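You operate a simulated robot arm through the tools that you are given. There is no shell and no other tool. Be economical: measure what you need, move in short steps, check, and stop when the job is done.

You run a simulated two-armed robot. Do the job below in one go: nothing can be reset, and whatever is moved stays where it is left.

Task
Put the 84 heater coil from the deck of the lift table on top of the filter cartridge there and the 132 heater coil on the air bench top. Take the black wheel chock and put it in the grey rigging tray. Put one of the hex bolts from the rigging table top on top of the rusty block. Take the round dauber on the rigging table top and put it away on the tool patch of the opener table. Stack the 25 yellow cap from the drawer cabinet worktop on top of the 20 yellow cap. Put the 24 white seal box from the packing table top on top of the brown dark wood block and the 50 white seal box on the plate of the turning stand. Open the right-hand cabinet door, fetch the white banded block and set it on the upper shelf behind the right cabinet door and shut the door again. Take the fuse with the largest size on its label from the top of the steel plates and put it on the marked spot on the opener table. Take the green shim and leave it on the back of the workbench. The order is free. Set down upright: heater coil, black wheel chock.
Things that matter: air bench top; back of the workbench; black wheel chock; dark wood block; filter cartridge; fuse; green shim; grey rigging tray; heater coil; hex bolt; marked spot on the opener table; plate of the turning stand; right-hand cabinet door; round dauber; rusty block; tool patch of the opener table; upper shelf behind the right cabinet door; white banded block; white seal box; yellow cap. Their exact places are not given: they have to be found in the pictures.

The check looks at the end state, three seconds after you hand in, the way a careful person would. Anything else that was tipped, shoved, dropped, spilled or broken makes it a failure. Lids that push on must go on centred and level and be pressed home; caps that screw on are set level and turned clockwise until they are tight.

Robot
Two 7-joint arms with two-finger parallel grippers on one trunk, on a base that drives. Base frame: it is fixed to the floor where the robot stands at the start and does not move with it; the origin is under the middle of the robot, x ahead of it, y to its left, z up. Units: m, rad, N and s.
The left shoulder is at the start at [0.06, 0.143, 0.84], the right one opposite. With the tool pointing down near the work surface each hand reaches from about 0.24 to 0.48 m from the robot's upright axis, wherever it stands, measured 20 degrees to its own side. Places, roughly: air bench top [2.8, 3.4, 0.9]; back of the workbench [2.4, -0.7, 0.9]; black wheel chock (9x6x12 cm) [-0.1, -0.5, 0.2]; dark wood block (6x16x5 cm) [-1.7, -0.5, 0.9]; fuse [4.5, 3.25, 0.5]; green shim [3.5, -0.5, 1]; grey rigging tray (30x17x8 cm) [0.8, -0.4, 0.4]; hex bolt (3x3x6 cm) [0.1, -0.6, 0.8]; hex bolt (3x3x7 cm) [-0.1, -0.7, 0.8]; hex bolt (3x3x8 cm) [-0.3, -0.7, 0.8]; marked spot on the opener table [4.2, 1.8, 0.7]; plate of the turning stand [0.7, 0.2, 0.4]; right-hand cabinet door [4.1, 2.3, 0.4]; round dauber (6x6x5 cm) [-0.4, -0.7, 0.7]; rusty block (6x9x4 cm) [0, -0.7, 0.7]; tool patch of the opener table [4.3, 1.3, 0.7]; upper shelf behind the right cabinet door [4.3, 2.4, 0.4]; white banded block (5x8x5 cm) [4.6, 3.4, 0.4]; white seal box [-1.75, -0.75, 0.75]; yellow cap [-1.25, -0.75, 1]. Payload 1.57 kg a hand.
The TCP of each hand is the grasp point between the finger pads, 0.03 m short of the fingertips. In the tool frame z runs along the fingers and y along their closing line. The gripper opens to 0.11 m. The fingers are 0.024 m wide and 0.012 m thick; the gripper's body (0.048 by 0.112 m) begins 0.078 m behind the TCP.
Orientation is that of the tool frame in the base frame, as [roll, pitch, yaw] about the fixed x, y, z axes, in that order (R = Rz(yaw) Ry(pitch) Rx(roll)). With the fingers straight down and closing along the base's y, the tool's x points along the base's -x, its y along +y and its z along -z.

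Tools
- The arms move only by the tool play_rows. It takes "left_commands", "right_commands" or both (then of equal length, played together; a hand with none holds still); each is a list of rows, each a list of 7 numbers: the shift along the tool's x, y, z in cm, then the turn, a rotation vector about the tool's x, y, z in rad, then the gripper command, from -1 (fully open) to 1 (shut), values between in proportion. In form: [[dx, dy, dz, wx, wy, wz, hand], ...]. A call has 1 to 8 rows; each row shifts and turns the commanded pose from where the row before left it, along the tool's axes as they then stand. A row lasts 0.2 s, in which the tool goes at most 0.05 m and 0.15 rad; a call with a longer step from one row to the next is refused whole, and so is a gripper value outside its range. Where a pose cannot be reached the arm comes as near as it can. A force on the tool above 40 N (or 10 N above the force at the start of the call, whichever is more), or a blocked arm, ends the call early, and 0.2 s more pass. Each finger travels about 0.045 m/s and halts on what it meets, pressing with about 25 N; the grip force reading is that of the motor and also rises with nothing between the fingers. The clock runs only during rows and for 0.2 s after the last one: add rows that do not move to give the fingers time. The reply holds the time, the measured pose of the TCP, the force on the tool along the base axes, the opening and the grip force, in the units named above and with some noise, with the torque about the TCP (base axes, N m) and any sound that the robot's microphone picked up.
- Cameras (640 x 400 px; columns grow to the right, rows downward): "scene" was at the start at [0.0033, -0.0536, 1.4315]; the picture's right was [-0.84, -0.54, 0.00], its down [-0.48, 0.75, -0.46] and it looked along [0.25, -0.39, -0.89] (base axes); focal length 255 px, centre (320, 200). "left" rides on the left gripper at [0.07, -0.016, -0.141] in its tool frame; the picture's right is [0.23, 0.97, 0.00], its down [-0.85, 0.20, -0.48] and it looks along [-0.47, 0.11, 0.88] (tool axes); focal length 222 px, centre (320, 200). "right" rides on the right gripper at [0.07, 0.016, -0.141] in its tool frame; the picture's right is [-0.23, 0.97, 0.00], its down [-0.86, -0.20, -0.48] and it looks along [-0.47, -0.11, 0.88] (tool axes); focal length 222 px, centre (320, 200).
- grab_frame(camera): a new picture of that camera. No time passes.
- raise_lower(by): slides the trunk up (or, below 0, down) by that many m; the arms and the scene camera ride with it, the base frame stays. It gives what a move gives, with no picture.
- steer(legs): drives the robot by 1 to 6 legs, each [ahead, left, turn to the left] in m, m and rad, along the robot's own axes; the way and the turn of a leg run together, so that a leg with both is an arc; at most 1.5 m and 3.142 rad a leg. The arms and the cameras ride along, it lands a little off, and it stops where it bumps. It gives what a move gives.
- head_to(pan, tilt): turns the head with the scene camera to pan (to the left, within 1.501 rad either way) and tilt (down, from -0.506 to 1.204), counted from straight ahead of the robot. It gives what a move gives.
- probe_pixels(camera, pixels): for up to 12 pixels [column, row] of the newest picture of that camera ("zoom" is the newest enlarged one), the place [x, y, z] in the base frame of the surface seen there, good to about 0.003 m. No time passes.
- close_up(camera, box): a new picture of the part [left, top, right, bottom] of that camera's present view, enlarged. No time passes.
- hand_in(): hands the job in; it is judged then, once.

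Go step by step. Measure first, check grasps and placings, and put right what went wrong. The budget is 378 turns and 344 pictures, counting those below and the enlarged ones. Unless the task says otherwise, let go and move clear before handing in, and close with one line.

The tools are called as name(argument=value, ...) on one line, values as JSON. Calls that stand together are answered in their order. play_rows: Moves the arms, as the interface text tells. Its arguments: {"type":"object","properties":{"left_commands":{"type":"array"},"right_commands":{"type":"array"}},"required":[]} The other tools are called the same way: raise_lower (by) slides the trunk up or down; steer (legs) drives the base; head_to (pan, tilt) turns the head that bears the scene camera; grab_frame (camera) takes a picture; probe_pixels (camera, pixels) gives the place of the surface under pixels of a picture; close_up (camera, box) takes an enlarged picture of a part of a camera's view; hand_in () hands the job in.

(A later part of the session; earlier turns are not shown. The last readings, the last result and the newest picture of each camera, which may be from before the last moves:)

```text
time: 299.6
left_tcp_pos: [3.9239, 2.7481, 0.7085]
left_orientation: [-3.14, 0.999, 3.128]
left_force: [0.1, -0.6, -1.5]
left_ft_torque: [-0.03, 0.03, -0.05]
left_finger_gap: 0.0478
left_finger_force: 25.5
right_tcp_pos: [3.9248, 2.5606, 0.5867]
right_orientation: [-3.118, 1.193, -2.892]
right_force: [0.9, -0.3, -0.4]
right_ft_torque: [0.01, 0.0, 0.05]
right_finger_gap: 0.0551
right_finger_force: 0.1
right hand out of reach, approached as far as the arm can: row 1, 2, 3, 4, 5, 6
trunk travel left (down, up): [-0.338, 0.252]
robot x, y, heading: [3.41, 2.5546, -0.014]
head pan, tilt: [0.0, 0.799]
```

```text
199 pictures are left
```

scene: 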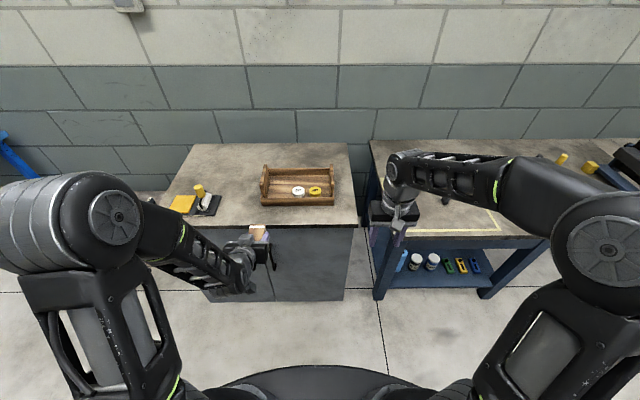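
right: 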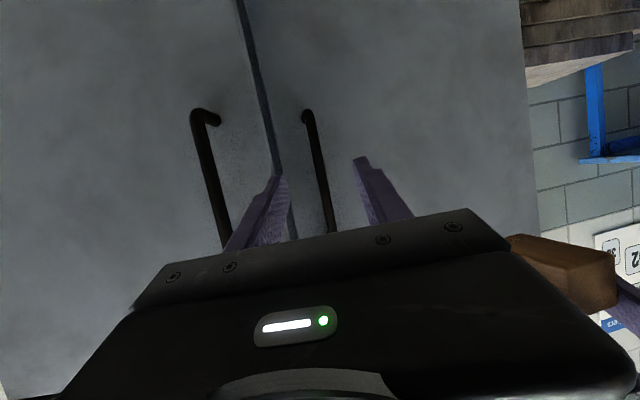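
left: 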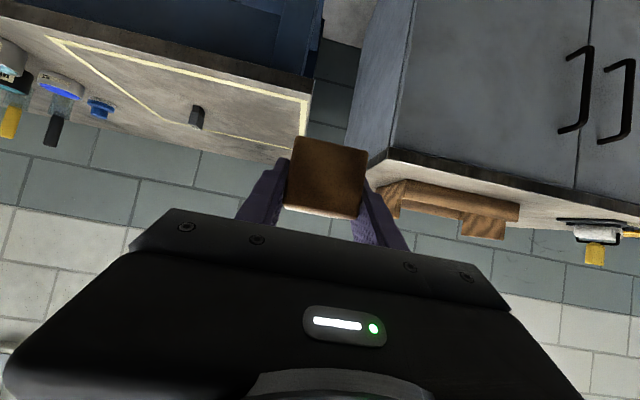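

The hand is cramped with the horizontal posture. Better: point the fingers straight down and grip the upper end of the handle. Rotate back to vertical and raise.

play_rows(right_commands=[[0, 0, 0, 0, 0.15, 0, 0], [0, 0, 0, 0, 0.15, 0, 0], [0, 0, 0, 0, 0.15, 0, 0], [0, 0, 0, 0, 0.15, 0, 0], [0, 0, 0, 0, 0.15, 0, 0], [0, 0, 0, 0, 0.15, 0, 0], [0, 0, 0, 0, 0.15, 0, 0], [0, 0, 0, 0, 0.143, 0, 0]])

raise_lower(by=0.17)

grab_frame(camera="right")

```text
time: 301.4
left_tcp_pos: [3.9243, 2.7463, 0.7075]
left_orientation: [-3.138, 0.998, 3.128]
left_force: [-0.7, 0.4, -1.4]
left_ft_torque: [-0.01, 0.03, 0.0]
left_finger_gap: 0.0475
left_finger_force: 25.2
right_tcp_pos: [3.9258, 2.56, 0.5869]
right_orientation: [-3.139, 0.003, -2.908]
right_force: [-0.8, -0.2, 0.4]
right_ft_torque: [0.01, 0.01, -0.01]
right_finger_gap: 0.0548
right_finger_force: 0.1
trunk travel left (down, up): [-0.338, 0.252]
robot x, y, heading: [3.4068, 2.5537, -0.012]
head pan, tilt: [0.0, 0.799]
```

```text
time: 303.3
left_tcp_pos: [3.925, 2.7469, 0.8774]
left_orientation: [-3.138, 0.998, 3.128]
left_force: [0.0, -0.2, -0.5]
left_ft_torque: [0.0, 0.0, -0.01]
left_finger_gap: 0.0477
left_finger_force: 24.2
right_tcp_pos: [3.9257, 2.56, 0.7574]
right_orientation: [-3.138, 0.004, -2.908]
right_force: [-0.5, 0.5, 0.2]
right_ft_torque: [0.02, 0.01, 0.02]
right_finger_gap: 0.055
right_finger_force: 0.1
trunk travel left (down, up): [-0.508, 0.082]
robot x, y, heading: [3.4101, 2.5556, -0.012]
head pan, tilt: [0.0, 0.799]
```

```text
198 pictures are left
```

right: 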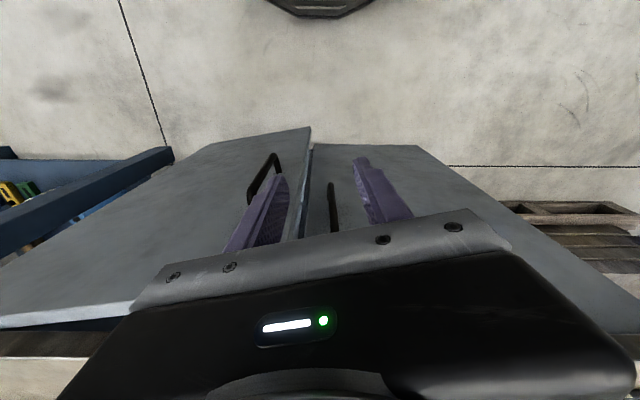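

Door is slightly open; probe the handle's top corner, door edge and slab.

probe_pixels(camera="right", pixels=[[274, 156], [262, 175], [250, 195], [255, 200], [309, 130], [305, 165], [295, 225], [130, 308], [60, 330], [333, 185], [20, 318]])

close_up(camera="right", box=[220, 120, 360, 245])

```text
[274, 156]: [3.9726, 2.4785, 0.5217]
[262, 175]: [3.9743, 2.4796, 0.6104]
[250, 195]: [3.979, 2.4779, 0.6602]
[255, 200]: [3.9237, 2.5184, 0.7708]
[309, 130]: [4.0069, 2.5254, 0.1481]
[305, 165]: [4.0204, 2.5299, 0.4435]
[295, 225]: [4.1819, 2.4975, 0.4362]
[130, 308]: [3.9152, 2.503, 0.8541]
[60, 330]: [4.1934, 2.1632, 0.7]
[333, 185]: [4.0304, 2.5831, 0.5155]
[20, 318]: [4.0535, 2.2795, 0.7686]
```

```text
3.20 times, centred on (290, 182) of right
```

zoom: 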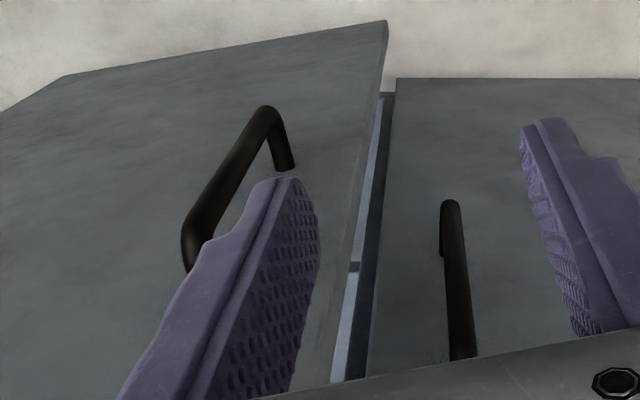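

Handle top at (3.974,2.479), z≈0.665. Move over and lower to grip its upper end vertically.

play_rows(right_commands=[[-1.2, -4.5, 0, 0, 0, 0, 0], [-1.2, -4.5, 0, 0, 0, 0, 0], [0, 0, 3.6, 0, 0, 0, 0], [0, 0, 3.6, 0, 0, 0, 0], [0, 0, 3.4, 0, 0, 0, 0], [0, 0, 0, 0, 0, 0, 0]])

grab_frame(camera="right")

```text
time: 304.4
left_tcp_pos: [3.9241, 2.7465, 0.8783]
left_orientation: [-3.141, 1.0, 3.129]
left_force: [-0.1, -0.2, -1.5]
left_ft_torque: [0.01, 0.03, 0.0]
left_finger_gap: 0.0476
left_finger_force: 24.5
right_tcp_pos: [3.9844, 2.4814, 0.6845]
right_orientation: [-3.141, 0.04, -2.911]
right_force: [0.3, 0.6, 14.6]
right_ft_torque: [-0.16, -0.56, -0.06]
right_finger_gap: 0.0551
right_finger_force: 0.1
trunk travel left (down, up): [-0.508, 0.082]
robot x, y, heading: [3.4105, 2.5572, -0.014]
head pan, tilt: [0.0, 0.799]
stopped in row 5 (right hand): the force on the tool passed its limit (the readings are from after the stop); the commanded pose is now the measured one
```

```text
196 pictures are left
```

right: 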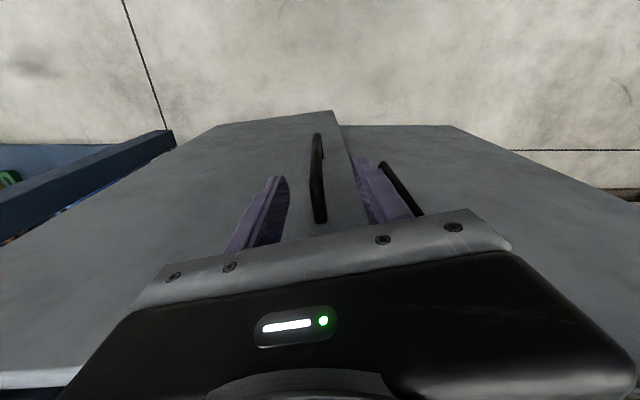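

The gripper body touched the door's top (x drifted to 3.984). Back up, shift 2 cm toward me, lower again.

play_rows(right_commands=[[0, 0, -1.5, 0, 0, 0, 0], [2.3, 0, 0, 0, -0.04, 0, 0], [0, 0, 2.5, 0, 0, 0, 0], [0, 0, 2.3, 0, 0, 0, 0], [0, 0, 0, 0, 0, 0, 0]])

grab_frame(camera="right")

```text
time: 305.6
left_tcp_pos: [3.925, 2.746, 0.8783]
left_orientation: [-3.139, 1.0, 3.127]
left_force: [-0.7, -1.0, -1.2]
left_ft_torque: [-0.01, 0.02, -0.03]
left_finger_gap: 0.0475
left_finger_force: 25.7
right_tcp_pos: [3.9621, 2.4754, 0.6482]
right_orientation: [-3.139, 0.072, -2.91]
right_force: [-0.4, -0.1, 0.0]
right_ft_torque: [0.0, -0.01, 0.0]
right_finger_gap: 0.0551
right_finger_force: 0.1
trunk travel left (down, up): [-0.508, 0.082]
robot x, y, heading: [3.404, 2.5599, -0.015]
head pan, tilt: [0.0, 0.799]
```

```text
195 pictures are left
```

right: 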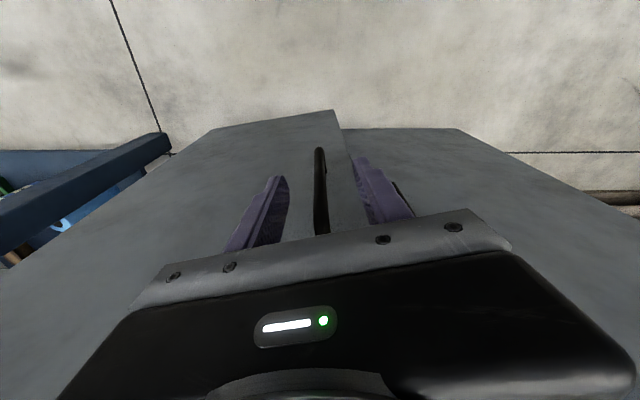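

Advance 0.8 cm and close.

play_rows(right_commands=[[-0.8, 0, 0, 0, 0, 0, 0], [0, 0, 0, 0, 0, 0, 1], [0, 0, 0, 0, 0, 0, 1], [0, 0, 0, 0, 0, 0, 1], [0, 0, 0, 0, 0, 0, 1], [0, 0, 0, 0, 0, 0, 1]])

grab_frame(camera="right")

```text
time: 307.0
left_tcp_pos: [3.9257, 2.745, 0.8787]
left_orientation: [-3.14, 0.999, 3.124]
left_force: [0.1, 0.0, -1.3]
left_ft_torque: [0.03, -0.01, -0.03]
left_finger_gap: 0.0475
left_finger_force: 25.0
right_tcp_pos: [3.9702, 2.4739, 0.648]
right_orientation: [-3.136, 0.073, -2.917]
right_force: [5.4, -22.3, 4.0]
right_ft_torque: [-0.01, 0.21, -0.28]
right_finger_gap: 0.0119
right_finger_force: 28.7
trunk travel left (down, up): [-0.508, 0.082]
robot x, y, heading: [3.4062, 2.5579, -0.011]
head pan, tilt: [0.0, 0.799]
```

```text
194 pictures are left
```

right: 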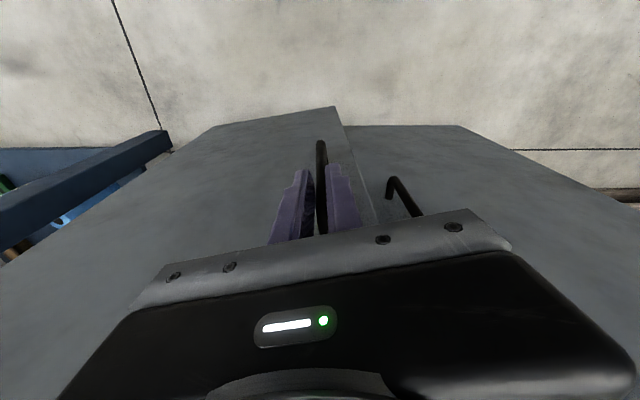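

Gripped. Pull along the arc in half steps with yaw.

play_rows(right_commands=[[0, -0.2, 0, 0, 0, 0, 1], [1.45, -0.165, 0, 0, 0, -0.0436, 1], [1.45, -0.165, 0, 0, 0, -0.0436, 1], [1.45, -0.165, 0, 0, 0, -0.0436, 1], [1.45, -0.165, 0, 0, 0, -0.0436, 1], [1.45, -0.165, 0, 0, 0, -0.0436, 1], [1.45, -0.165, 0, 0, 0, -0.0436, 1]])

```text
time: 308.6
left_tcp_pos: [3.9241, 2.7459, 0.8783]
left_orientation: [-3.138, 1.0, 3.126]
left_force: [0.0, 0.1, -1.5]
left_ft_torque: [0.0, 0.0, -0.01]
left_finger_gap: 0.0477
left_finger_force: 25.3
right_tcp_pos: [3.8907, 2.4375, 0.6462]
right_orientation: [-3.122, 0.074, -2.647]
right_force: [5.3, -10.0, 21.1]
right_ft_torque: [-0.02, -0.24, -0.15]
right_finger_gap: 0.0119
right_finger_force: 29.0
trunk travel left (down, up): [-0.508, 0.082]
robot x, y, heading: [3.4091, 2.5561, -0.008]
head pan, tilt: [0.0, 0.799]
```

Works: door ~26° open. Continue.

play_rows(right_commands=[[1.45, -0.165, -0.4, 0, 0, -0.0436, 1], [1.45, -0.165, -0.15, 0, 0, -0.0436, 1], [1.45, -0.165, -0.11, 0, 0, -0.0436, 1], [1.45, -0.165, -0.11, 0, 0, -0.0436, 1], [1.45, -0.165, -0.11, 0, 0, -0.0436, 1], [1.45, -0.165, -0.11, 0, 0, -0.0436, 1], [1.45, -0.165, -0.11, 0, 0, -0.0436, 1]])

grab_frame(camera="scene")

```text
time: 310.2
left_tcp_pos: [3.9247, 2.7463, 0.8787]
left_orientation: [-3.141, 0.999, 3.128]
left_force: [-0.3, 0.4, -1.4]
left_ft_torque: [0.0, 0.02, -0.02]
left_finger_gap: 0.0477
left_finger_force: 25.0
right_tcp_pos: [3.8167, 2.3694, 0.65]
right_orientation: [-3.1, 0.061, -2.343]
right_force: [-0.2, 0.3, -0.4]
right_ft_torque: [-0.01, 0.01, 0.01]
right_finger_gap: 0.0
right_finger_force: 21.1
trunk travel left (down, up): [-0.508, 0.082]
robot x, y, heading: [3.4101, 2.554, -0.011]
head pan, tilt: [0.0, 0.799]
```

```text
193 pictures are left
```

scene: 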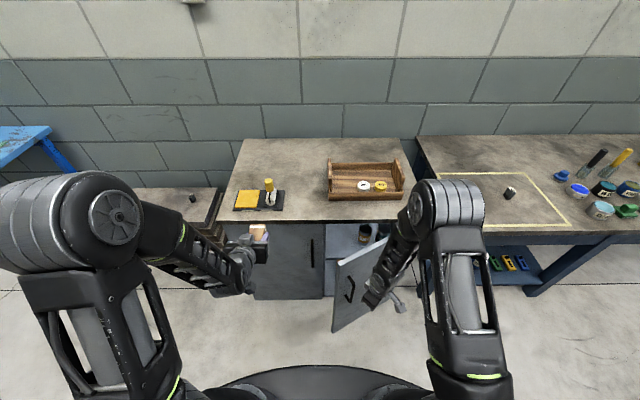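

The grip slipped, but the door is well open (~40°). Probe the door and interior.

close_up(camera="scene", box=[230, 190, 430, 345])

probe_pixels(camera="scene", pixels=[[338, 264], [334, 330], [349, 290], [325, 240], [365, 240], [345, 245], [366, 232], [336, 225], [375, 255], [352, 231]])

```text
2.58 times, centred on (330, 268) of scene
```

zoom: 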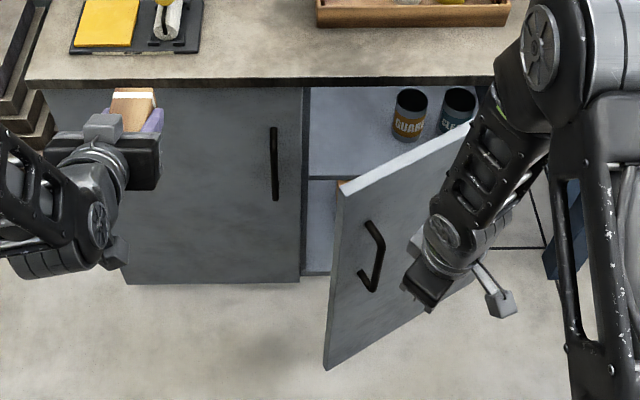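

```text
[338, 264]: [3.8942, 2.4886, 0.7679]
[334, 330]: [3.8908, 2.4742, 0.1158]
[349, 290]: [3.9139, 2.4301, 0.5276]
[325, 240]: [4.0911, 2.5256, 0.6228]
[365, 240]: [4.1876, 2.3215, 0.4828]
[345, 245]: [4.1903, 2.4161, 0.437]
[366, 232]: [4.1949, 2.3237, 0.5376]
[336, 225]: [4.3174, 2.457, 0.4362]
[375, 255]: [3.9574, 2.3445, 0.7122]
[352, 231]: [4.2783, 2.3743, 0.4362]
```

Door is ~28° open; shelf z=0.436 with two cans. I'll move the right hand over the door's top to its inner side and push it further open.

play_rows(right_commands=[[0.5, 0, -4.8, 0, 0, 0, 1], [0, 0, -4.9, 0, 0, 0, 1], [0, 0, -4.9, 0, 0, 0, 1], [0, 0, -4.9, 0, 0, 0, 1], [-4.55, -1.42, 0, 0, 0, 0, 1], [-4.55, -1.42, 0, 0, 0, 0, 1], [-4.55, -1.42, 0, 0, 0, 0, 1], [-4.55, -1.42, 0, 0, 0, 0, 1]])

grab_frame(camera="right")

```text
time: 312.0
left_tcp_pos: [3.9245, 2.7453, 0.8775]
left_orientation: [-3.14, 0.998, 3.127]
left_force: [0.8, -0.9, -0.9]
left_ft_torque: [-0.03, -0.01, 0.0]
left_finger_gap: 0.0475
left_finger_force: 25.9
right_tcp_pos: [3.9664, 2.4551, 0.8567]
right_orientation: [-3.1, 0.06, -2.344]
right_force: [-0.2, -0.1, -0.2]
right_ft_torque: [-0.01, 0.02, 0.02]
right_finger_gap: 0.0003
right_finger_force: 21.5
trunk travel left (down, up): [-0.508, 0.082]
robot x, y, heading: [3.4096, 2.5535, -0.017]
head pan, tilt: [0.0, 0.799]
```

```text
191 pictures are left
```

right: 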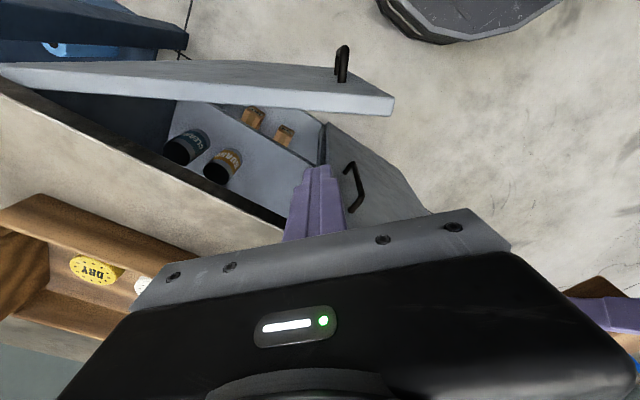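

Inside of the door now. Lower and push along the arc.

play_rows(right_commands=[[0, 0, 4.8, 0, 0, 0, 1], [0, 0, 4.8, 0, 0, 0, 1], [0, 0, 4.6, 0, 0, 0, 1], [3.5, 1, 0, 0, 0, 0, 1], [4.1, 1.3, 0, 0, 0, 0, 1], [4, 0.6, 0, 0, 0, 0, 1], [4, 0.2, 0, 0, 0, 0, 1]])

grab_frame(camera="scene")

```text
time: 313.6
left_tcp_pos: [3.9238, 2.7457, 0.8774]
left_orientation: [-3.14, 0.999, 3.127]
left_force: [0.3, 0.7, -1.6]
left_ft_torque: [0.0, 0.0, 0.03]
left_finger_gap: 0.0476
left_finger_force: 25.1
right_tcp_pos: [3.8432, 2.365, 0.7014]
right_orientation: [-3.1, 0.062, -2.344]
right_force: [0.2, -0.7, 0.4]
right_ft_torque: [0.02, -0.04, 0.01]
right_finger_gap: 0.0002
right_finger_force: 21.4
trunk travel left (down, up): [-0.508, 0.082]
robot x, y, heading: [3.4073, 2.5546, -0.01]
head pan, tilt: [0.0, 0.799]
```

```text
190 pictures are left
```

scene: 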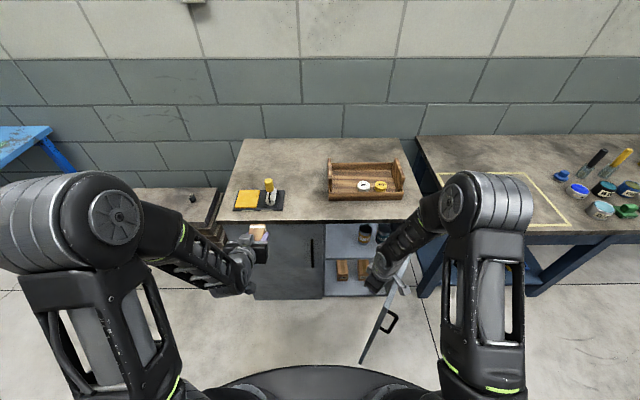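

Door ~57° open. Keep pushing to ~95°.

play_rows(right_commands=[[3.4, -0.85, 0, 0, 0, 0, 1], [3.4, -0.85, 0, 0, 0, 0, 1], [3.4, -0.85, 0, 0, 0, 0, 1], [3.45, -1.97, 0, 0, 0, 0, 1], [3.45, -1.97, 0, 0, 0, 0, 1], [2.6, -2.15, 0, 0, 0, 0, 1], [2.6, -2.15, 0, 0, 0, 0, 1]])

grab_frame(camera="scene")

```text
time: 315.2
left_tcp_pos: [3.9244, 2.7449, 0.8783]
left_orientation: [-3.14, 0.998, 3.125]
left_force: [-0.1, 0.2, -0.9]
left_ft_torque: [-0.05, 0.01, 0.01]
left_finger_gap: 0.0477
left_finger_force: 24.9
right_tcp_pos: [3.7675, 2.1304, 0.6979]
right_orientation: [-3.1, 0.062, -2.342]
right_force: [-0.3, 1.2, 0.3]
right_ft_torque: [0.01, 0.02, -0.03]
right_finger_gap: 0.0
right_finger_force: 21.4
trunk travel left (down, up): [-0.508, 0.082]
robot x, y, heading: [3.4079, 2.557, -0.011]
head pan, tilt: [0.0, 0.799]
```

```text
189 pictures are left
```

scene: 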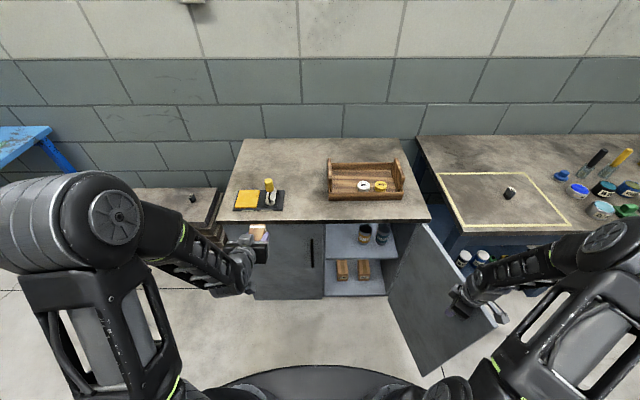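

Door now >100° open. Lift the right hand out and back.

play_rows(right_commands=[[0, 0, -4.8, 0, 0, 0, 1], [0, 0, -4.8, 0, 0, 0, 1], [0, 0, -4.8, 0, 0, 0, 1], [0, 0, -4.8, 0, 0, 0, 1], [2.8, 2.85, 0, 0, 0, 0, 1], [2.8, 2.85, 0, 0, 0, 0, 1], [2.8, 2.85, 0, 0, 0, 0, 1]])

grab_frame(camera="scene")

probe_pixels(camera="scene", pixels=[[422, 225], [437, 375], [395, 300], [352, 240], [366, 238], [335, 235], [325, 230], [345, 275], [380, 240], [355, 262]])

close_up(camera="scene", box=[290, 195, 440, 315])

```text
time: 316.8
left_tcp_pos: [3.9236, 2.7463, 0.8786]
left_orientation: [-3.14, 0.999, 3.127]
left_force: [-0.2, 0.3, -2.1]
left_ft_torque: [0.05, 0.0, 0.02]
left_finger_gap: 0.0474
left_finger_force: 25.0
right_tcp_pos: [3.6369, 2.1304, 0.8783]
right_orientation: [-3.1, 0.061, -2.343]
right_force: [-0.7, -0.4, 0.1]
right_ft_torque: [-0.01, -0.02, -0.01]
right_finger_gap: 0.0001
right_finger_force: 21.2
trunk travel left (down, up): [-0.508, 0.082]
robot x, y, heading: [3.4093, 2.5539, -0.013]
head pan, tilt: [0.0, 0.799]
```

```text
188 pictures are left
```

scene: 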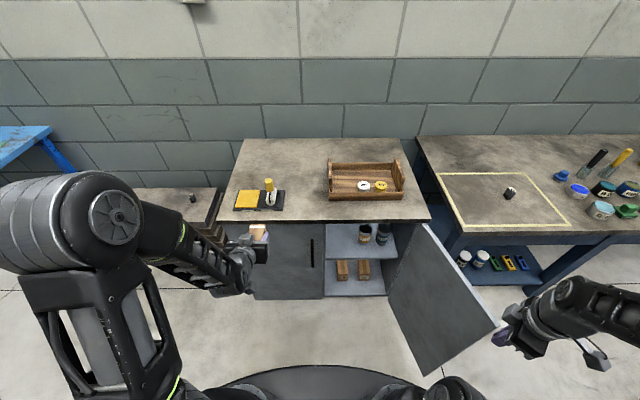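

```text
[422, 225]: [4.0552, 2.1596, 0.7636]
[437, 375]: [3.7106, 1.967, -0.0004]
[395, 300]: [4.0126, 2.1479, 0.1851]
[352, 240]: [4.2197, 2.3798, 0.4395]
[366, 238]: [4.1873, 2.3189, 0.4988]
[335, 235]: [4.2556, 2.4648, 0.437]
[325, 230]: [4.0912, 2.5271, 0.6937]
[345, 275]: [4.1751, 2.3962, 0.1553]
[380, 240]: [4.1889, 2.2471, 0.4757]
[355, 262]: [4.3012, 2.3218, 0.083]
```

```text
3.33 times, centred on (365, 255) of scene
```

zoom: 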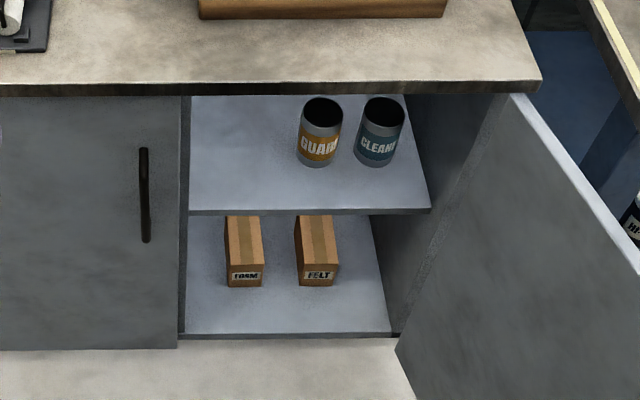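

Lower/shift the left hand in front of the opening and raise the right hand away.

play_rows(left_commands=[[1.58, -3.75, 1.0, 0, 0, 0, 1], [1.58, -3.75, 1.0, 0, 0, 0, 1], [1.58, -3.75, 1.0, 0, 0, 0, 1], [1.58, -3.75, 1.0, 0, 0, 0, 1], [1.58, -3.75, 1.0, 0, 0, 0, 1], [1.58, -3.75, 1.0, 0, 0, 0, 1], [1.58, -3.75, 1.0, 0, 0, 0, 1], [1.58, -3.75, 1.0, 0, 0, 0, 1]], right_commands=[[-2, 1.0, -3.5, 0, 0, 0, 1], [-2, 1.0, -3.5, 0, 0, 0, 1], [0, 0, -3.5, 0, 0, 0, 1], [0, 0, -3.5, 0, 0, 0, 1], [0, 0, 0, 0, 0, 0, 1], [0, 0, 0, 0, 0, 0, 1], [0, 0, 0, 0, 0, 0, 1], [0, 0, 0, 0, 0, 0, 1]])

raise_lower(by=-0.19)

grab_frame(camera="left")

```text
time: 318.6
left_tcp_pos: [3.9198, 2.4447, 0.7302]
left_orientation: [-3.139, 0.999, 3.128]
left_force: [-0.1, 0.9, -1.5]
left_ft_torque: [-0.03, -0.01, -0.01]
left_finger_gap: 0.0475
left_finger_force: 24.7
right_tcp_pos: [3.6379, 2.1674, 1.0207]
right_orientation: [-3.1, 0.062, -2.344]
right_force: [-0.2, 0.3, 0.4]
right_ft_torque: [0.02, 0.0, -0.04]
right_finger_gap: 0.0001
right_finger_force: 21.3
trunk travel left (down, up): [-0.508, 0.082]
robot x, y, heading: [3.4066, 2.559, -0.014]
head pan, tilt: [0.0, 0.799]
```

```text
time: 320.7
left_tcp_pos: [3.9203, 2.4451, 0.5395]
left_orientation: [-3.14, 0.999, 3.128]
left_force: [-1.2, 0.8, -0.8]
left_ft_torque: [0.05, 0.01, -0.04]
left_finger_gap: 0.0475
left_finger_force: 25.3
right_tcp_pos: [3.6385, 2.1679, 0.8306]
right_orientation: [-3.1, 0.062, -2.345]
right_force: [0.7, 0.5, -0.1]
right_ft_torque: [-0.01, -0.02, 0.02]
right_finger_gap: 0.0001
right_finger_force: 21.4
trunk travel left (down, up): [-0.318, 0.272]
robot x, y, heading: [3.4094, 2.5563, -0.012]
head pan, tilt: [0.0, 0.799]
```

```text
186 pictures are left
```

left: 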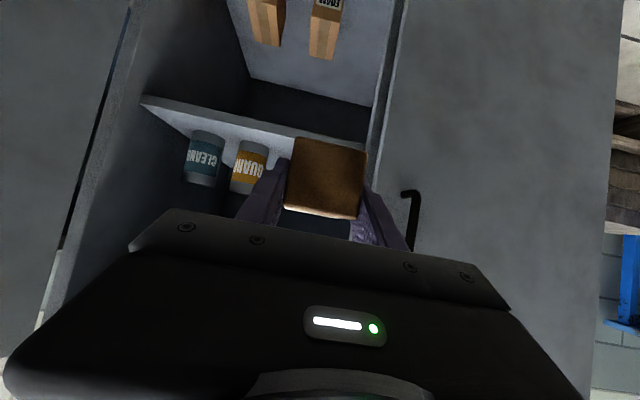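

probe_pixels(camera="left", pixels=[[280, 126], [280, 135], [350, 145], [385, 120], [370, 120], [250, 170], [205, 150], [150, 100], [240, 150]])

```text
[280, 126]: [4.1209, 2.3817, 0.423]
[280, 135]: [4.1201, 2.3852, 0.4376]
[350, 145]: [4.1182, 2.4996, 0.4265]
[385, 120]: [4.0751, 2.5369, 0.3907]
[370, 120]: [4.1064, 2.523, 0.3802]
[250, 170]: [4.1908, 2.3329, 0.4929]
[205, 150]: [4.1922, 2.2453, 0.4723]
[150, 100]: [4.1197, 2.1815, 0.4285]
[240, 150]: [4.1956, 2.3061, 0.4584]
```

Shelf edge x=4.12, z=0.437. Drive 0.2 ahead so the block enters the opening.

steer(legs=[[0.2, 0, 0.01]])

grab_frame(camera="left")

grab_frame(camera="scene")

```text
time: 322.3
left_tcp_pos: [4.1179, 2.4484, 0.5397]
left_orientation: [-3.141, 0.999, 3.135]
left_force: [0.4, -0.4, -0.8]
left_ft_torque: [0.03, -0.01, -0.04]
left_finger_gap: 0.0478
left_finger_force: 24.5
right_tcp_pos: [3.8398, 2.1681, 0.8301]
right_orientation: [-3.1, 0.059, -2.335]
right_force: [-0.1, 0.3, 0.3]
right_ft_torque: [-0.01, -0.02, 0.03]
right_finger_gap: 0.0001
right_finger_force: 21.5
trunk travel left (down, up): [-0.318, 0.272]
robot x, y, heading: [3.6077, 2.557, -0.006]
head pan, tilt: [0.0, 0.799]
```

```text
185 pictures are left
```

left: 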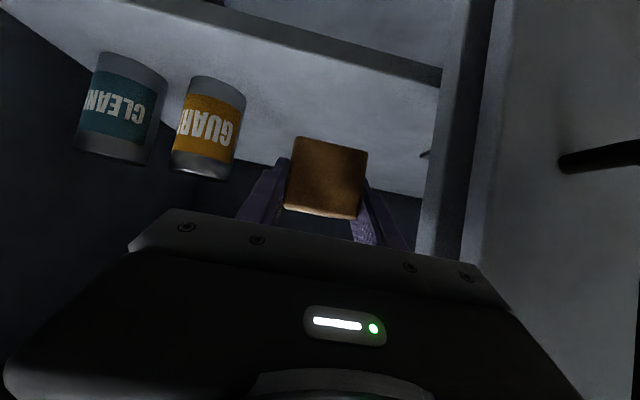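

```text
184 pictures are left
```

scene: 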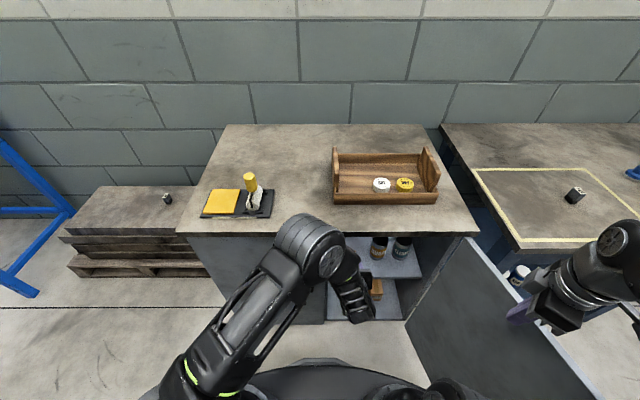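

Insert the last 7 cm and lower near the shelf.

play_rows(left_commands=[[0, -0.2, 3.0, 0, 0, 0, 1], [0, -0.2, 3.0, 0, 0, 0, 1], [0.5, 0, 2.9, 0, 0, 0, 1], [0.4, 0, 0.25, 0, 0, 0, 1], [0.17, 0, 0.11, 0, 0, 0, 1]])

grab_frame(camera="left")

```text
time: 323.5
left_tcp_pos: [4.1918, 2.4459, 0.4809]
left_orientation: [-3.139, 0.996, 3.136]
left_force: [-0.8, -0.8, -0.6]
left_ft_torque: [0.03, 0.03, -0.05]
left_finger_gap: 0.0474
left_finger_force: 24.9
right_tcp_pos: [3.8401, 2.1675, 0.8293]
right_orientation: [-3.098, 0.06, -2.334]
right_force: [0.4, -0.7, 0.6]
right_ft_torque: [0.04, -0.04, -0.02]
right_finger_gap: 0.0
right_finger_force: 21.0
trunk travel left (down, up): [-0.318, 0.272]
robot x, y, heading: [3.6064, 2.5543, -0.008]
head pan, tilt: [0.0, 0.799]
```

```text
183 pictures are left
```

left: 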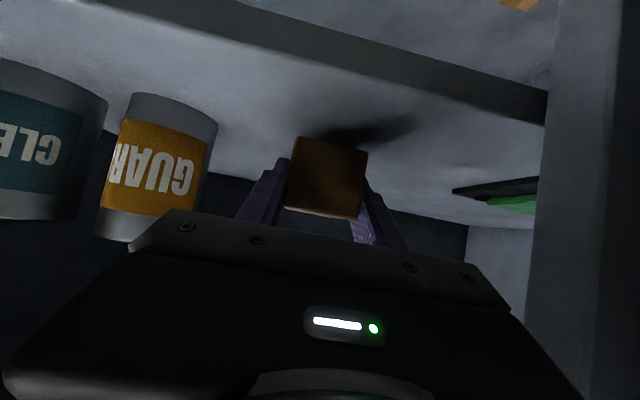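

A green item lies at (510,197) on the shelf; probe it before lowering.

probe_pixels(camera="left", pixels=[[500, 203], [470, 192], [520, 185], [530, 205], [490, 190], [420, 180], [340, 130]])

close_up(camera="left", box=[400, 140, 560, 240])

```text
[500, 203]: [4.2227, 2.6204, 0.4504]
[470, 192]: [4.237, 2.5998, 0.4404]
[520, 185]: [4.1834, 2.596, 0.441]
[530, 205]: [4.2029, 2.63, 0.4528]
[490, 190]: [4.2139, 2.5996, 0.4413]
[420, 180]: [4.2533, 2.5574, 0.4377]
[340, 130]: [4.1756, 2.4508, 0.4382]
```

```text
4.00 times, centred on (480, 190) of left
```

zoom: 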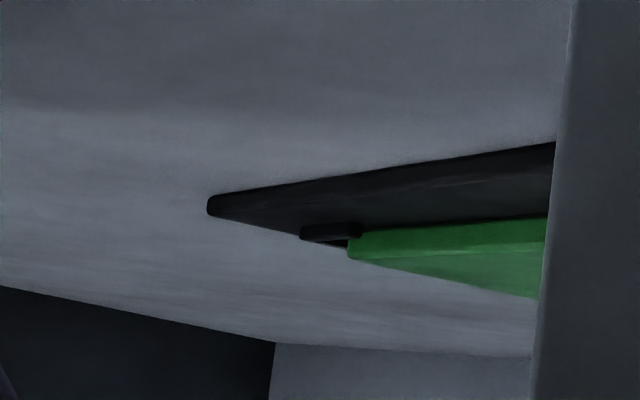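

It's well clear (y≥2.59). Lower the block to the shelf.

play_rows(left_commands=[[0.5, 0, 0.32, 0, 0, 0, 1], [0.17, 0, 0.11, 0, 0, 0, 1], [0.1, 0, 0.065, 0, 0, 0, 1], [0.1, 0, 0.065, 0, 0, 0, 1], [0.085, 0, 0.055, 0, 0, 0, 1]])

```text
time: 324.7
left_tcp_pos: [4.1911, 2.4443, 0.4702]
left_orientation: [-3.139, 0.997, 3.137]
left_force: [-1.0, -0.5, -1.1]
left_ft_torque: [-0.01, 0.01, -0.03]
left_finger_gap: 0.0478
left_finger_force: 24.7
right_tcp_pos: [3.8389, 2.1685, 0.8294]
right_orientation: [-3.1, 0.062, -2.334]
right_force: [-0.8, 1.4, 0.6]
right_ft_torque: [0.01, -0.01, 0.01]
right_finger_gap: 0.0001
right_finger_force: 21.2
trunk travel left (down, up): [-0.318, 0.272]
robot x, y, heading: [3.6044, 2.5549, -0.004]
head pan, tilt: [0.0, 0.799]
```

play_rows(left_commands=[[0.1, 0, 0.065, 0, 0, 0, 1], [0.1, 0, 0.065, 0, 0, 0, 1], [0.085, 0, 0.055, 0, 0, 0, 1]])

```text
time: 325.5
left_tcp_pos: [4.1903, 2.4437, 0.4689]
left_orientation: [-3.138, 1.004, 3.139]
left_force: [-3.5, 3.0, 17.3]
left_ft_torque: [0.3, 0.51, -0.02]
left_finger_gap: 0.0476
left_finger_force: 24.9
right_tcp_pos: [3.8386, 2.1684, 0.8308]
right_orientation: [-3.099, 0.061, -2.336]
right_force: [-0.4, -0.2, 0.3]
right_ft_torque: [0.05, -0.01, 0.0]
right_finger_gap: 0.0
right_finger_force: 21.1
trunk travel left (down, up): [-0.318, 0.272]
robot x, y, heading: [3.6062, 2.5538, 0.0]
head pan, tilt: [0.0, 0.799]
```

Contact. Release and withdraw.

play_rows(left_commands=[[-0.06, 0, -0.04, 0, 0, 0, 1], [0, 0, 0, 0, 0, 0, 0], [0, 0, 0, 0, 0, 0, -0.3], [0, 0, 0, 0, 0, 0, -0.3], [0.3, 0, -3.5, 0, 0, 0, -0.3], [0.5, 0, -4, 0, 0, 0, -0.3], [0.5, 0, -4, 0, 0, 0, -0.3]])

grab_frame(camera="left")

```text
time: 327.1
left_tcp_pos: [4.0869, 2.4443, 0.5191]
left_orientation: [-3.139, 0.997, 3.137]
left_force: [-0.5, -0.1, 0.1]
left_ft_torque: [0.02, 0.01, -0.02]
left_finger_gap: 0.0714
left_finger_force: 0.0
right_tcp_pos: [3.8402, 2.1687, 0.8299]
right_orientation: [-3.1, 0.062, -2.335]
right_force: [0.8, -0.5, -0.9]
right_ft_torque: [0.02, 0.01, -0.02]
right_finger_gap: 0.0001
right_finger_force: 21.2
trunk travel left (down, up): [-0.318, 0.272]
robot x, y, heading: [3.6059, 2.5545, -0.005]
head pan, tilt: [0.0, 0.799]
```

```text
181 pictures are left
```

left: 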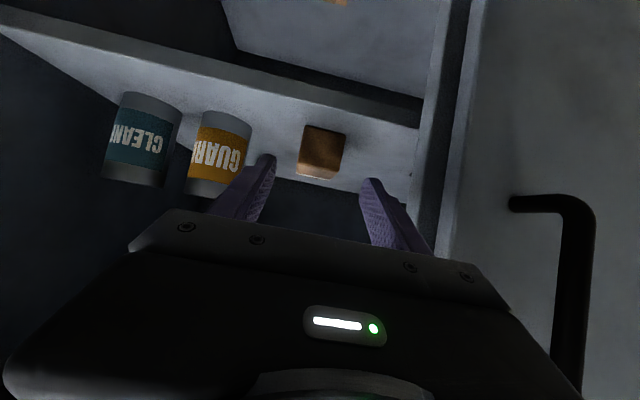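

Block is on the upper shelf. Back off, raise the trunk, and straighten the right hand's yaw (0.8 rad).

steer(legs=[[-0.2, 0, 0]])

raise_lower(by=0.25)

play_rows(left_commands=[[0, 4, -1, 0, 0.15, 0, -0.3], [0, 4, -1, 0, 0.15, 0, -0.3], [0, 4, -1, 0, 0.15, 0, -0.3], [0, 4, -1, 0, 0.15, 0, -0.3], [0, 4, -1, 0, 0.15, 0, -0.3], [0, 4, -1, 0, 0.15, 0, -0.3]], right_commands=[[0, 0, 0, 0, 0, 0.135, 1], [0, 0, 0, 0, 0, 0.135, 1], [0, 0, 0, 0, 0, 0.135, 1], [0, 0, 0, 0, 0, 0.135, 1], [0, 0, 0, 0, 0, 0.135, 1], [0, 0, 0, 0, 0, 0.13, 1]])

grab_frame(camera="scene")

```text
time: 328.7
left_tcp_pos: [3.8867, 2.4453, 0.5174]
left_orientation: [-3.14, 0.999, 3.138]
left_force: [0.4, 0.8, 0.0]
left_ft_torque: [-0.02, -0.02, 0.02]
left_finger_gap: 0.0715
left_finger_force: 0.1
right_tcp_pos: [3.6397, 2.1695, 0.8299]
right_orientation: [-3.1, 0.061, -2.331]
right_force: [-0.1, -0.6, -0.1]
right_ft_torque: [-0.02, -0.03, -0.01]
right_finger_gap: 0.0
right_finger_force: 21.1
trunk travel left (down, up): [-0.318, 0.272]
robot x, y, heading: [3.4059, 2.5523, -0.001]
head pan, tilt: [0.0, 0.799]
```

```text
time: 331.3
left_tcp_pos: [3.886, 2.4449, 0.7686]
left_orientation: [-3.14, 0.998, 3.138]
left_force: [0.7, 0.1, 0.6]
left_ft_torque: [-0.01, 0.0, 0.0]
left_finger_gap: 0.0716
left_finger_force: 0.0
right_tcp_pos: [3.6406, 2.1688, 1.0795]
right_orientation: [-3.101, 0.061, -2.332]
right_force: [0.2, -0.3, 0.0]
right_ft_torque: [0.01, 0.01, -0.02]
right_finger_gap: 0.0
right_finger_force: 21.4
trunk travel left (down, up): [-0.568, 0.022]
robot x, y, heading: [3.4053, 2.5522, -0.001]
head pan, tilt: [0.0, 0.799]
```

```text
time: 332.7
left_tcp_pos: [3.8536, 2.6871, 0.8141]
left_orientation: [-3.139, 0.098, 3.136]
left_force: [0.0, 0.7, -0.1]
left_ft_torque: [-0.03, 0.02, 0.01]
left_finger_gap: 0.0713
left_finger_force: 0.0
right_tcp_pos: [3.641, 2.1697, 1.0797]
right_orientation: [3.129, 0.071, -3.14]
right_force: [0.7, -0.3, -0.2]
right_ft_torque: [-0.04, 0.0, 0.0]
right_finger_gap: 0.0001
right_finger_force: 20.9
trunk travel left (down, up): [-0.568, 0.022]
robot x, y, heading: [3.4077, 2.5536, -0.002]
head pan, tilt: [0.0, 0.799]
```

```text
180 pictures are left
```

scene: 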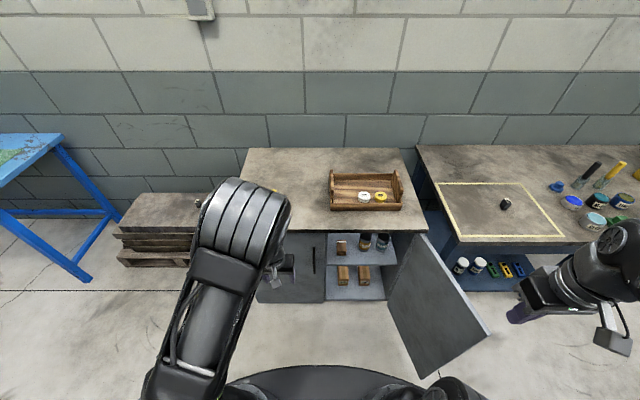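

Move the right hand over the door to its outer side.

play_rows(right_commands=[[-3.05, -3.25, 1.5, 0, 0, 0, 1], [-3.05, -3.25, 1.5, 0, 0, 0, 1], [-3.05, -3.25, 1.5, 0, 0, 0, 1], [-3.05, -3.25, 1.5, 0, 0, 0, 1], [-3.05, -3.25, 1.5, 0, 0, 0, 1], [-3.05, -3.25, 1.5, 0, 0, 0, 1], [0, 0, 4.5, 0, 0, 0, 1], [0, 0, 4.5, 0, 0, 0, 1]])

grab_frame(camera="right")

```text
time: 334.5
left_tcp_pos: [3.8537, 2.6845, 0.8132]
left_orientation: [-3.141, 0.1, 3.135]
left_force: [0.0, 0.0, 0.2]
left_ft_torque: [0.01, 0.02, 0.0]
left_finger_gap: 0.0713
left_finger_force: 0.0
right_tcp_pos: [3.8373, 1.9775, 0.911]
right_orientation: [3.127, 0.072, -3.138]
right_force: [-0.1, 0.5, 0.6]
right_ft_torque: [0.01, 0.02, 0.02]
right_finger_gap: 0.0
right_finger_force: 21.5
trunk travel left (down, up): [-0.568, 0.022]
robot x, y, heading: [3.4053, 2.5552, -0.001]
head pan, tilt: [0.0, 0.799]
```

```text
179 pictures are left
```

right: 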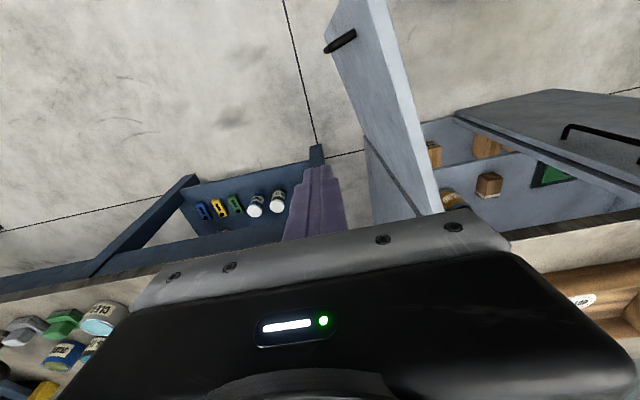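

Lower beside the door's outer face and push it closed along the arc.

play_rows(right_commands=[[0, 0, 4.8, 0, 0, 0, 1], [0, 0, 4.8, 0, 0, 0, 1], [0, 0, 4.8, 0, 0, 0, 1], [0, 0, 4.8, 0, 0, 0, 1], [1.5, 4, 0, 0, 0, 0, 1], [2, 4, 0, 0, 0, 0, 1], [1.5, 4.2, 0, 0, 0, 0, 1], [0.5, 4.2, 0, 0, 0, 0, 1]])

grab_frame(camera="scene")

```text
time: 336.3
left_tcp_pos: [3.854, 2.6861, 0.814]
left_orientation: [-3.14, 0.098, 3.135]
left_force: [0.2, 0.4, -0.6]
left_ft_torque: [-0.01, 0.0, -0.03]
left_finger_gap: 0.0714
left_finger_force: 0.0
right_tcp_pos: [3.7955, 2.1442, 0.7187]
right_orientation: [3.127, 0.07, -3.139]
right_force: [0.2, -0.1, 0.4]
right_ft_torque: [-0.02, -0.02, 0.0]
right_finger_gap: 0.0
right_finger_force: 21.1
trunk travel left (down, up): [-0.568, 0.022]
robot x, y, heading: [3.4088, 2.5535, -0.002]
head pan, tilt: [0.0, 0.799]
```

```text
178 pictures are left
```

scene: 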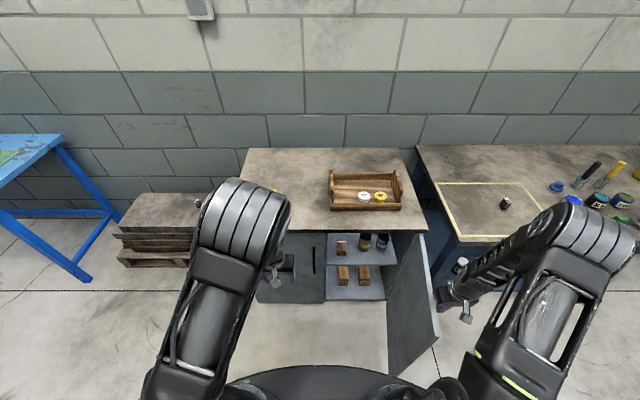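

play_rows(right_commands=[[-0.3, 4.2, 0, 0, 0, 0, 1], [-0.6, 4.2, 0, 0, 0, 0, 1], [-0.9, 4.2, 0, 0, 0, 0, 1], [-3.0, 3.8, 0, 0, 0, 0, 1], [-3.0, 3.8, 0, 0, 0, 0, 1], [-3.0, 3.8, 0, 0, 0, 0, 1], [-4, 2, 0, 0, 0, 0, 1]])

grab_frame(camera="right")

grab_frame(camera="scene")

```text
time: 337.9
left_tcp_pos: [3.8541, 2.6851, 0.8127]
left_orientation: [-3.14, 0.098, 3.137]
left_force: [0.0, 0.4, -0.6]
left_ft_torque: [-0.01, -0.02, 0.0]
left_finger_gap: 0.0715
left_finger_force: 0.1
right_tcp_pos: [3.9416, 2.4032, 0.7323]
right_orientation: [3.127, 0.071, -3.139]
right_force: [-0.5, 0.5, -0.1]
right_ft_torque: [0.04, 0.02, -0.01]
right_finger_gap: 0.0
right_finger_force: 21.5
trunk travel left (down, up): [-0.568, 0.022]
robot x, y, heading: [3.4021, 2.5546, 0.0]
head pan, tilt: [0.0, 0.799]
```

```text
177 pictures are left
```

right: 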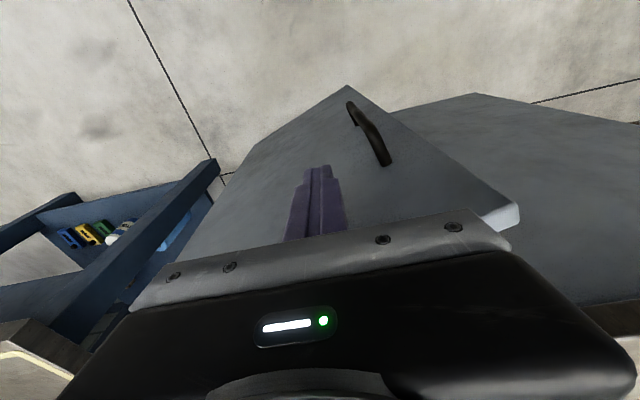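

```text
176 pictures are left
```

scene: 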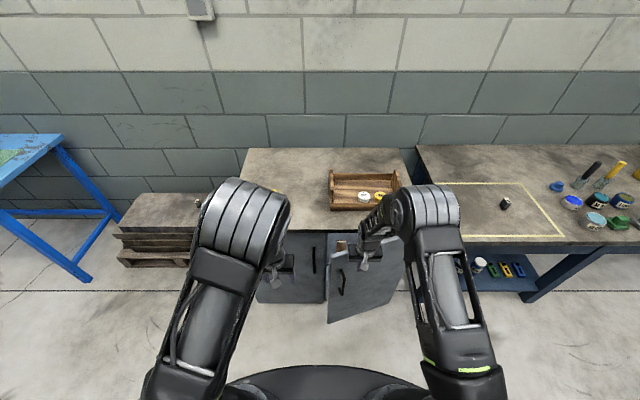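

Nearly closed. Final push toward +x.

play_rows(right_commands=[[-4.5, 2, 0.3, 0, 0, 0, 1], [-3.5, 0.5, 0.25, 0, 0, 0, 1], [-2, 0, 0.15, 0, 0, 0, 1], [-1, 0, 0.1, 0, 0, 0, 1], [-0.7, 0, 0, 0, 0, 0, 1], [-0.4, 0, 0, 0, 0, 0, 1]])

grab_frame(camera="right")

```text
time: 339.1
left_tcp_pos: [3.8518, 2.6848, 0.8133]
left_orientation: [-3.139, 0.098, 3.136]
left_force: [0.3, 0.3, -0.5]
left_ft_torque: [0.02, 0.02, 0.0]
left_finger_gap: 0.0714
left_finger_force: 0.1
right_tcp_pos: [4.0495, 2.4295, 0.7294]
right_orientation: [3.128, 0.048, -3.138]
right_force: [-13.3, -0.8, 3.3]
right_ft_torque: [-0.02, -0.68, -0.13]
right_finger_gap: 0.0001
right_finger_force: 21.2
trunk travel left (down, up): [-0.568, 0.022]
robot x, y, heading: [3.4037, 2.5525, -0.003]
head pan, tilt: [0.0, 0.799]
stopped in row 6 (right hand): the force on the tool passed its limit (the readings are from after the stop); the commanded pose is now the measured one
```

```text
175 pictures are left
```

right: 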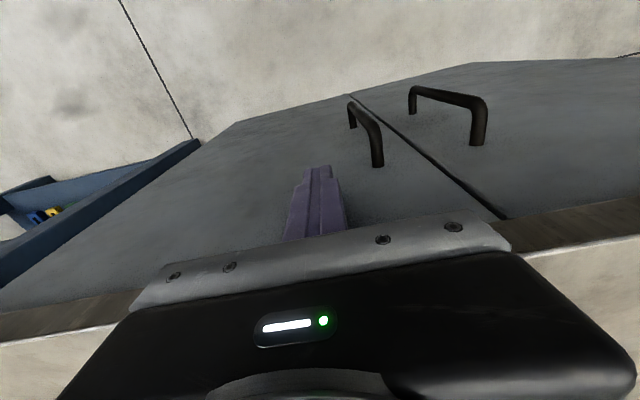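

Door appears flush. Retract and verify plane of both doors.

play_rows(right_commands=[[4, 0, -1, 0, 0, 0, 1], [4, -1, -3, 0, 0, 0, 1], [4, -1, -3, 0, 0, 0, 1], [2, -1, -4, 0, 0, 0, 1]])

grab_frame(camera="right")

probe_pixels(camera="right", pixels=[[340, 130], [370, 130], [420, 175], [440, 170], [300, 130]])

```text
refused: row 2 steps farther than a row can; nothing moved
```

```text
174 pictures are left
```

right: 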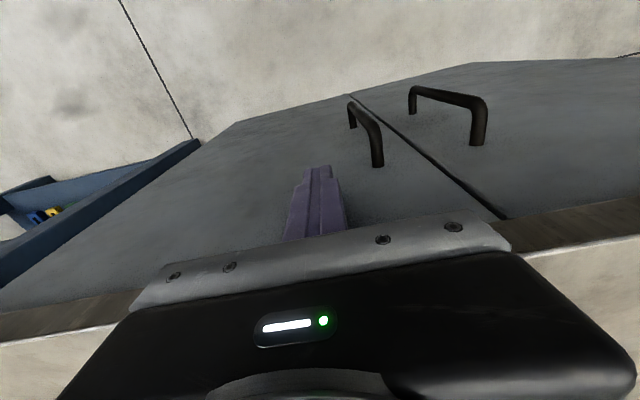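

```text
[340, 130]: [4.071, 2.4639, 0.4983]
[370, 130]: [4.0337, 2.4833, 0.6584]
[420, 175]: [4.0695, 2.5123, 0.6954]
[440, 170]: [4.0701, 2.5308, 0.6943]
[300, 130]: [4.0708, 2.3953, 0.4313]
```

The right door is flush at x=4.070 with the left. Retract and drive toward the workbench with the green shim.

play_rows(right_commands=[[4, 0, -1, 0, 0, 0, 1], [4, -1, -2.5, 0, 0, 0, 1], [4, -1, -2.5, 0, 0, 0, 1], [3, -1, -3, 0, 0, 0, 1]])

steer(legs=[[0, -1.3, 0], [0, -0.75, 0], [0, 0, -1.571]])

head_to(pan=0, tilt=0.5)

grab_frame(camera="scene")

```text
time: 340.1
left_tcp_pos: [3.8524, 2.6844, 0.8142]
left_orientation: [-3.139, 0.1, 3.136]
left_force: [-0.3, 0.2, -0.2]
left_ft_torque: [0.01, 0.0, -0.02]
left_finger_gap: 0.0716
left_finger_force: 0.0
right_tcp_pos: [3.8978, 2.3985, 0.8117]
right_orientation: [3.128, 0.053, -3.138]
right_force: [0.8, -1.1, -0.9]
right_ft_torque: [0.0, -0.02, 0.05]
right_finger_gap: 0.0001
right_finger_force: 21.5
trunk travel left (down, up): [-0.568, 0.022]
robot x, y, heading: [3.4055, 2.5501, -0.004]
head pan, tilt: [0.0, 0.799]
```

```text
time: 354.2
left_tcp_pos: [3.5458, 0.0363, 0.8134]
left_orientation: [-3.14, 0.098, 1.573]
left_force: [-0.7, 0.1, -0.5]
left_ft_torque: [0.0, -0.02, -0.01]
left_finger_gap: 0.0716
left_finger_force: 0.1
right_tcp_pos: [3.26, -0.0115, 0.8121]
right_orientation: [3.128, 0.052, 1.58]
right_force: [-0.1, -0.3, 0.5]
right_ft_torque: [-0.02, 0.01, -0.01]
right_finger_gap: 0.0
right_finger_force: 20.9
trunk travel left (down, up): [-0.568, 0.022]
robot x, y, heading: [3.411, 0.4843, -1.564]
head pan, tilt: [0.0, 0.799]
```

```text
time: 355.0
left_tcp_pos: [3.5451, 0.037, 0.8126]
left_orientation: [-3.14, 0.099, 1.572]
left_force: [-1.0, 0.7, 0.7]
left_ft_torque: [0.0, 0.0, -0.02]
left_finger_gap: 0.0714
left_finger_force: 0.0
right_tcp_pos: [3.2609, -0.0115, 0.812]
right_orientation: [3.127, 0.052, 1.58]
right_force: [-0.1, 0.0, 0.1]
right_ft_torque: [-0.01, -0.02, 0.01]
right_finger_gap: 0.0
right_finger_force: 21.6
trunk travel left (down, up): [-0.568, 0.022]
robot x, y, heading: [3.413, 0.483, -1.567]
head pan, tilt: [0.0, 0.499]
```

```text
173 pictures are left
```

scene: 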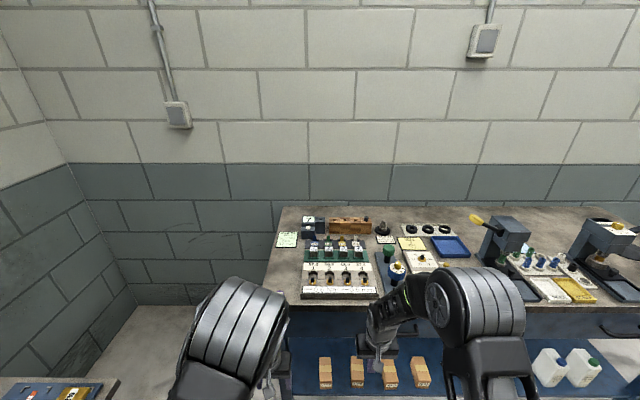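

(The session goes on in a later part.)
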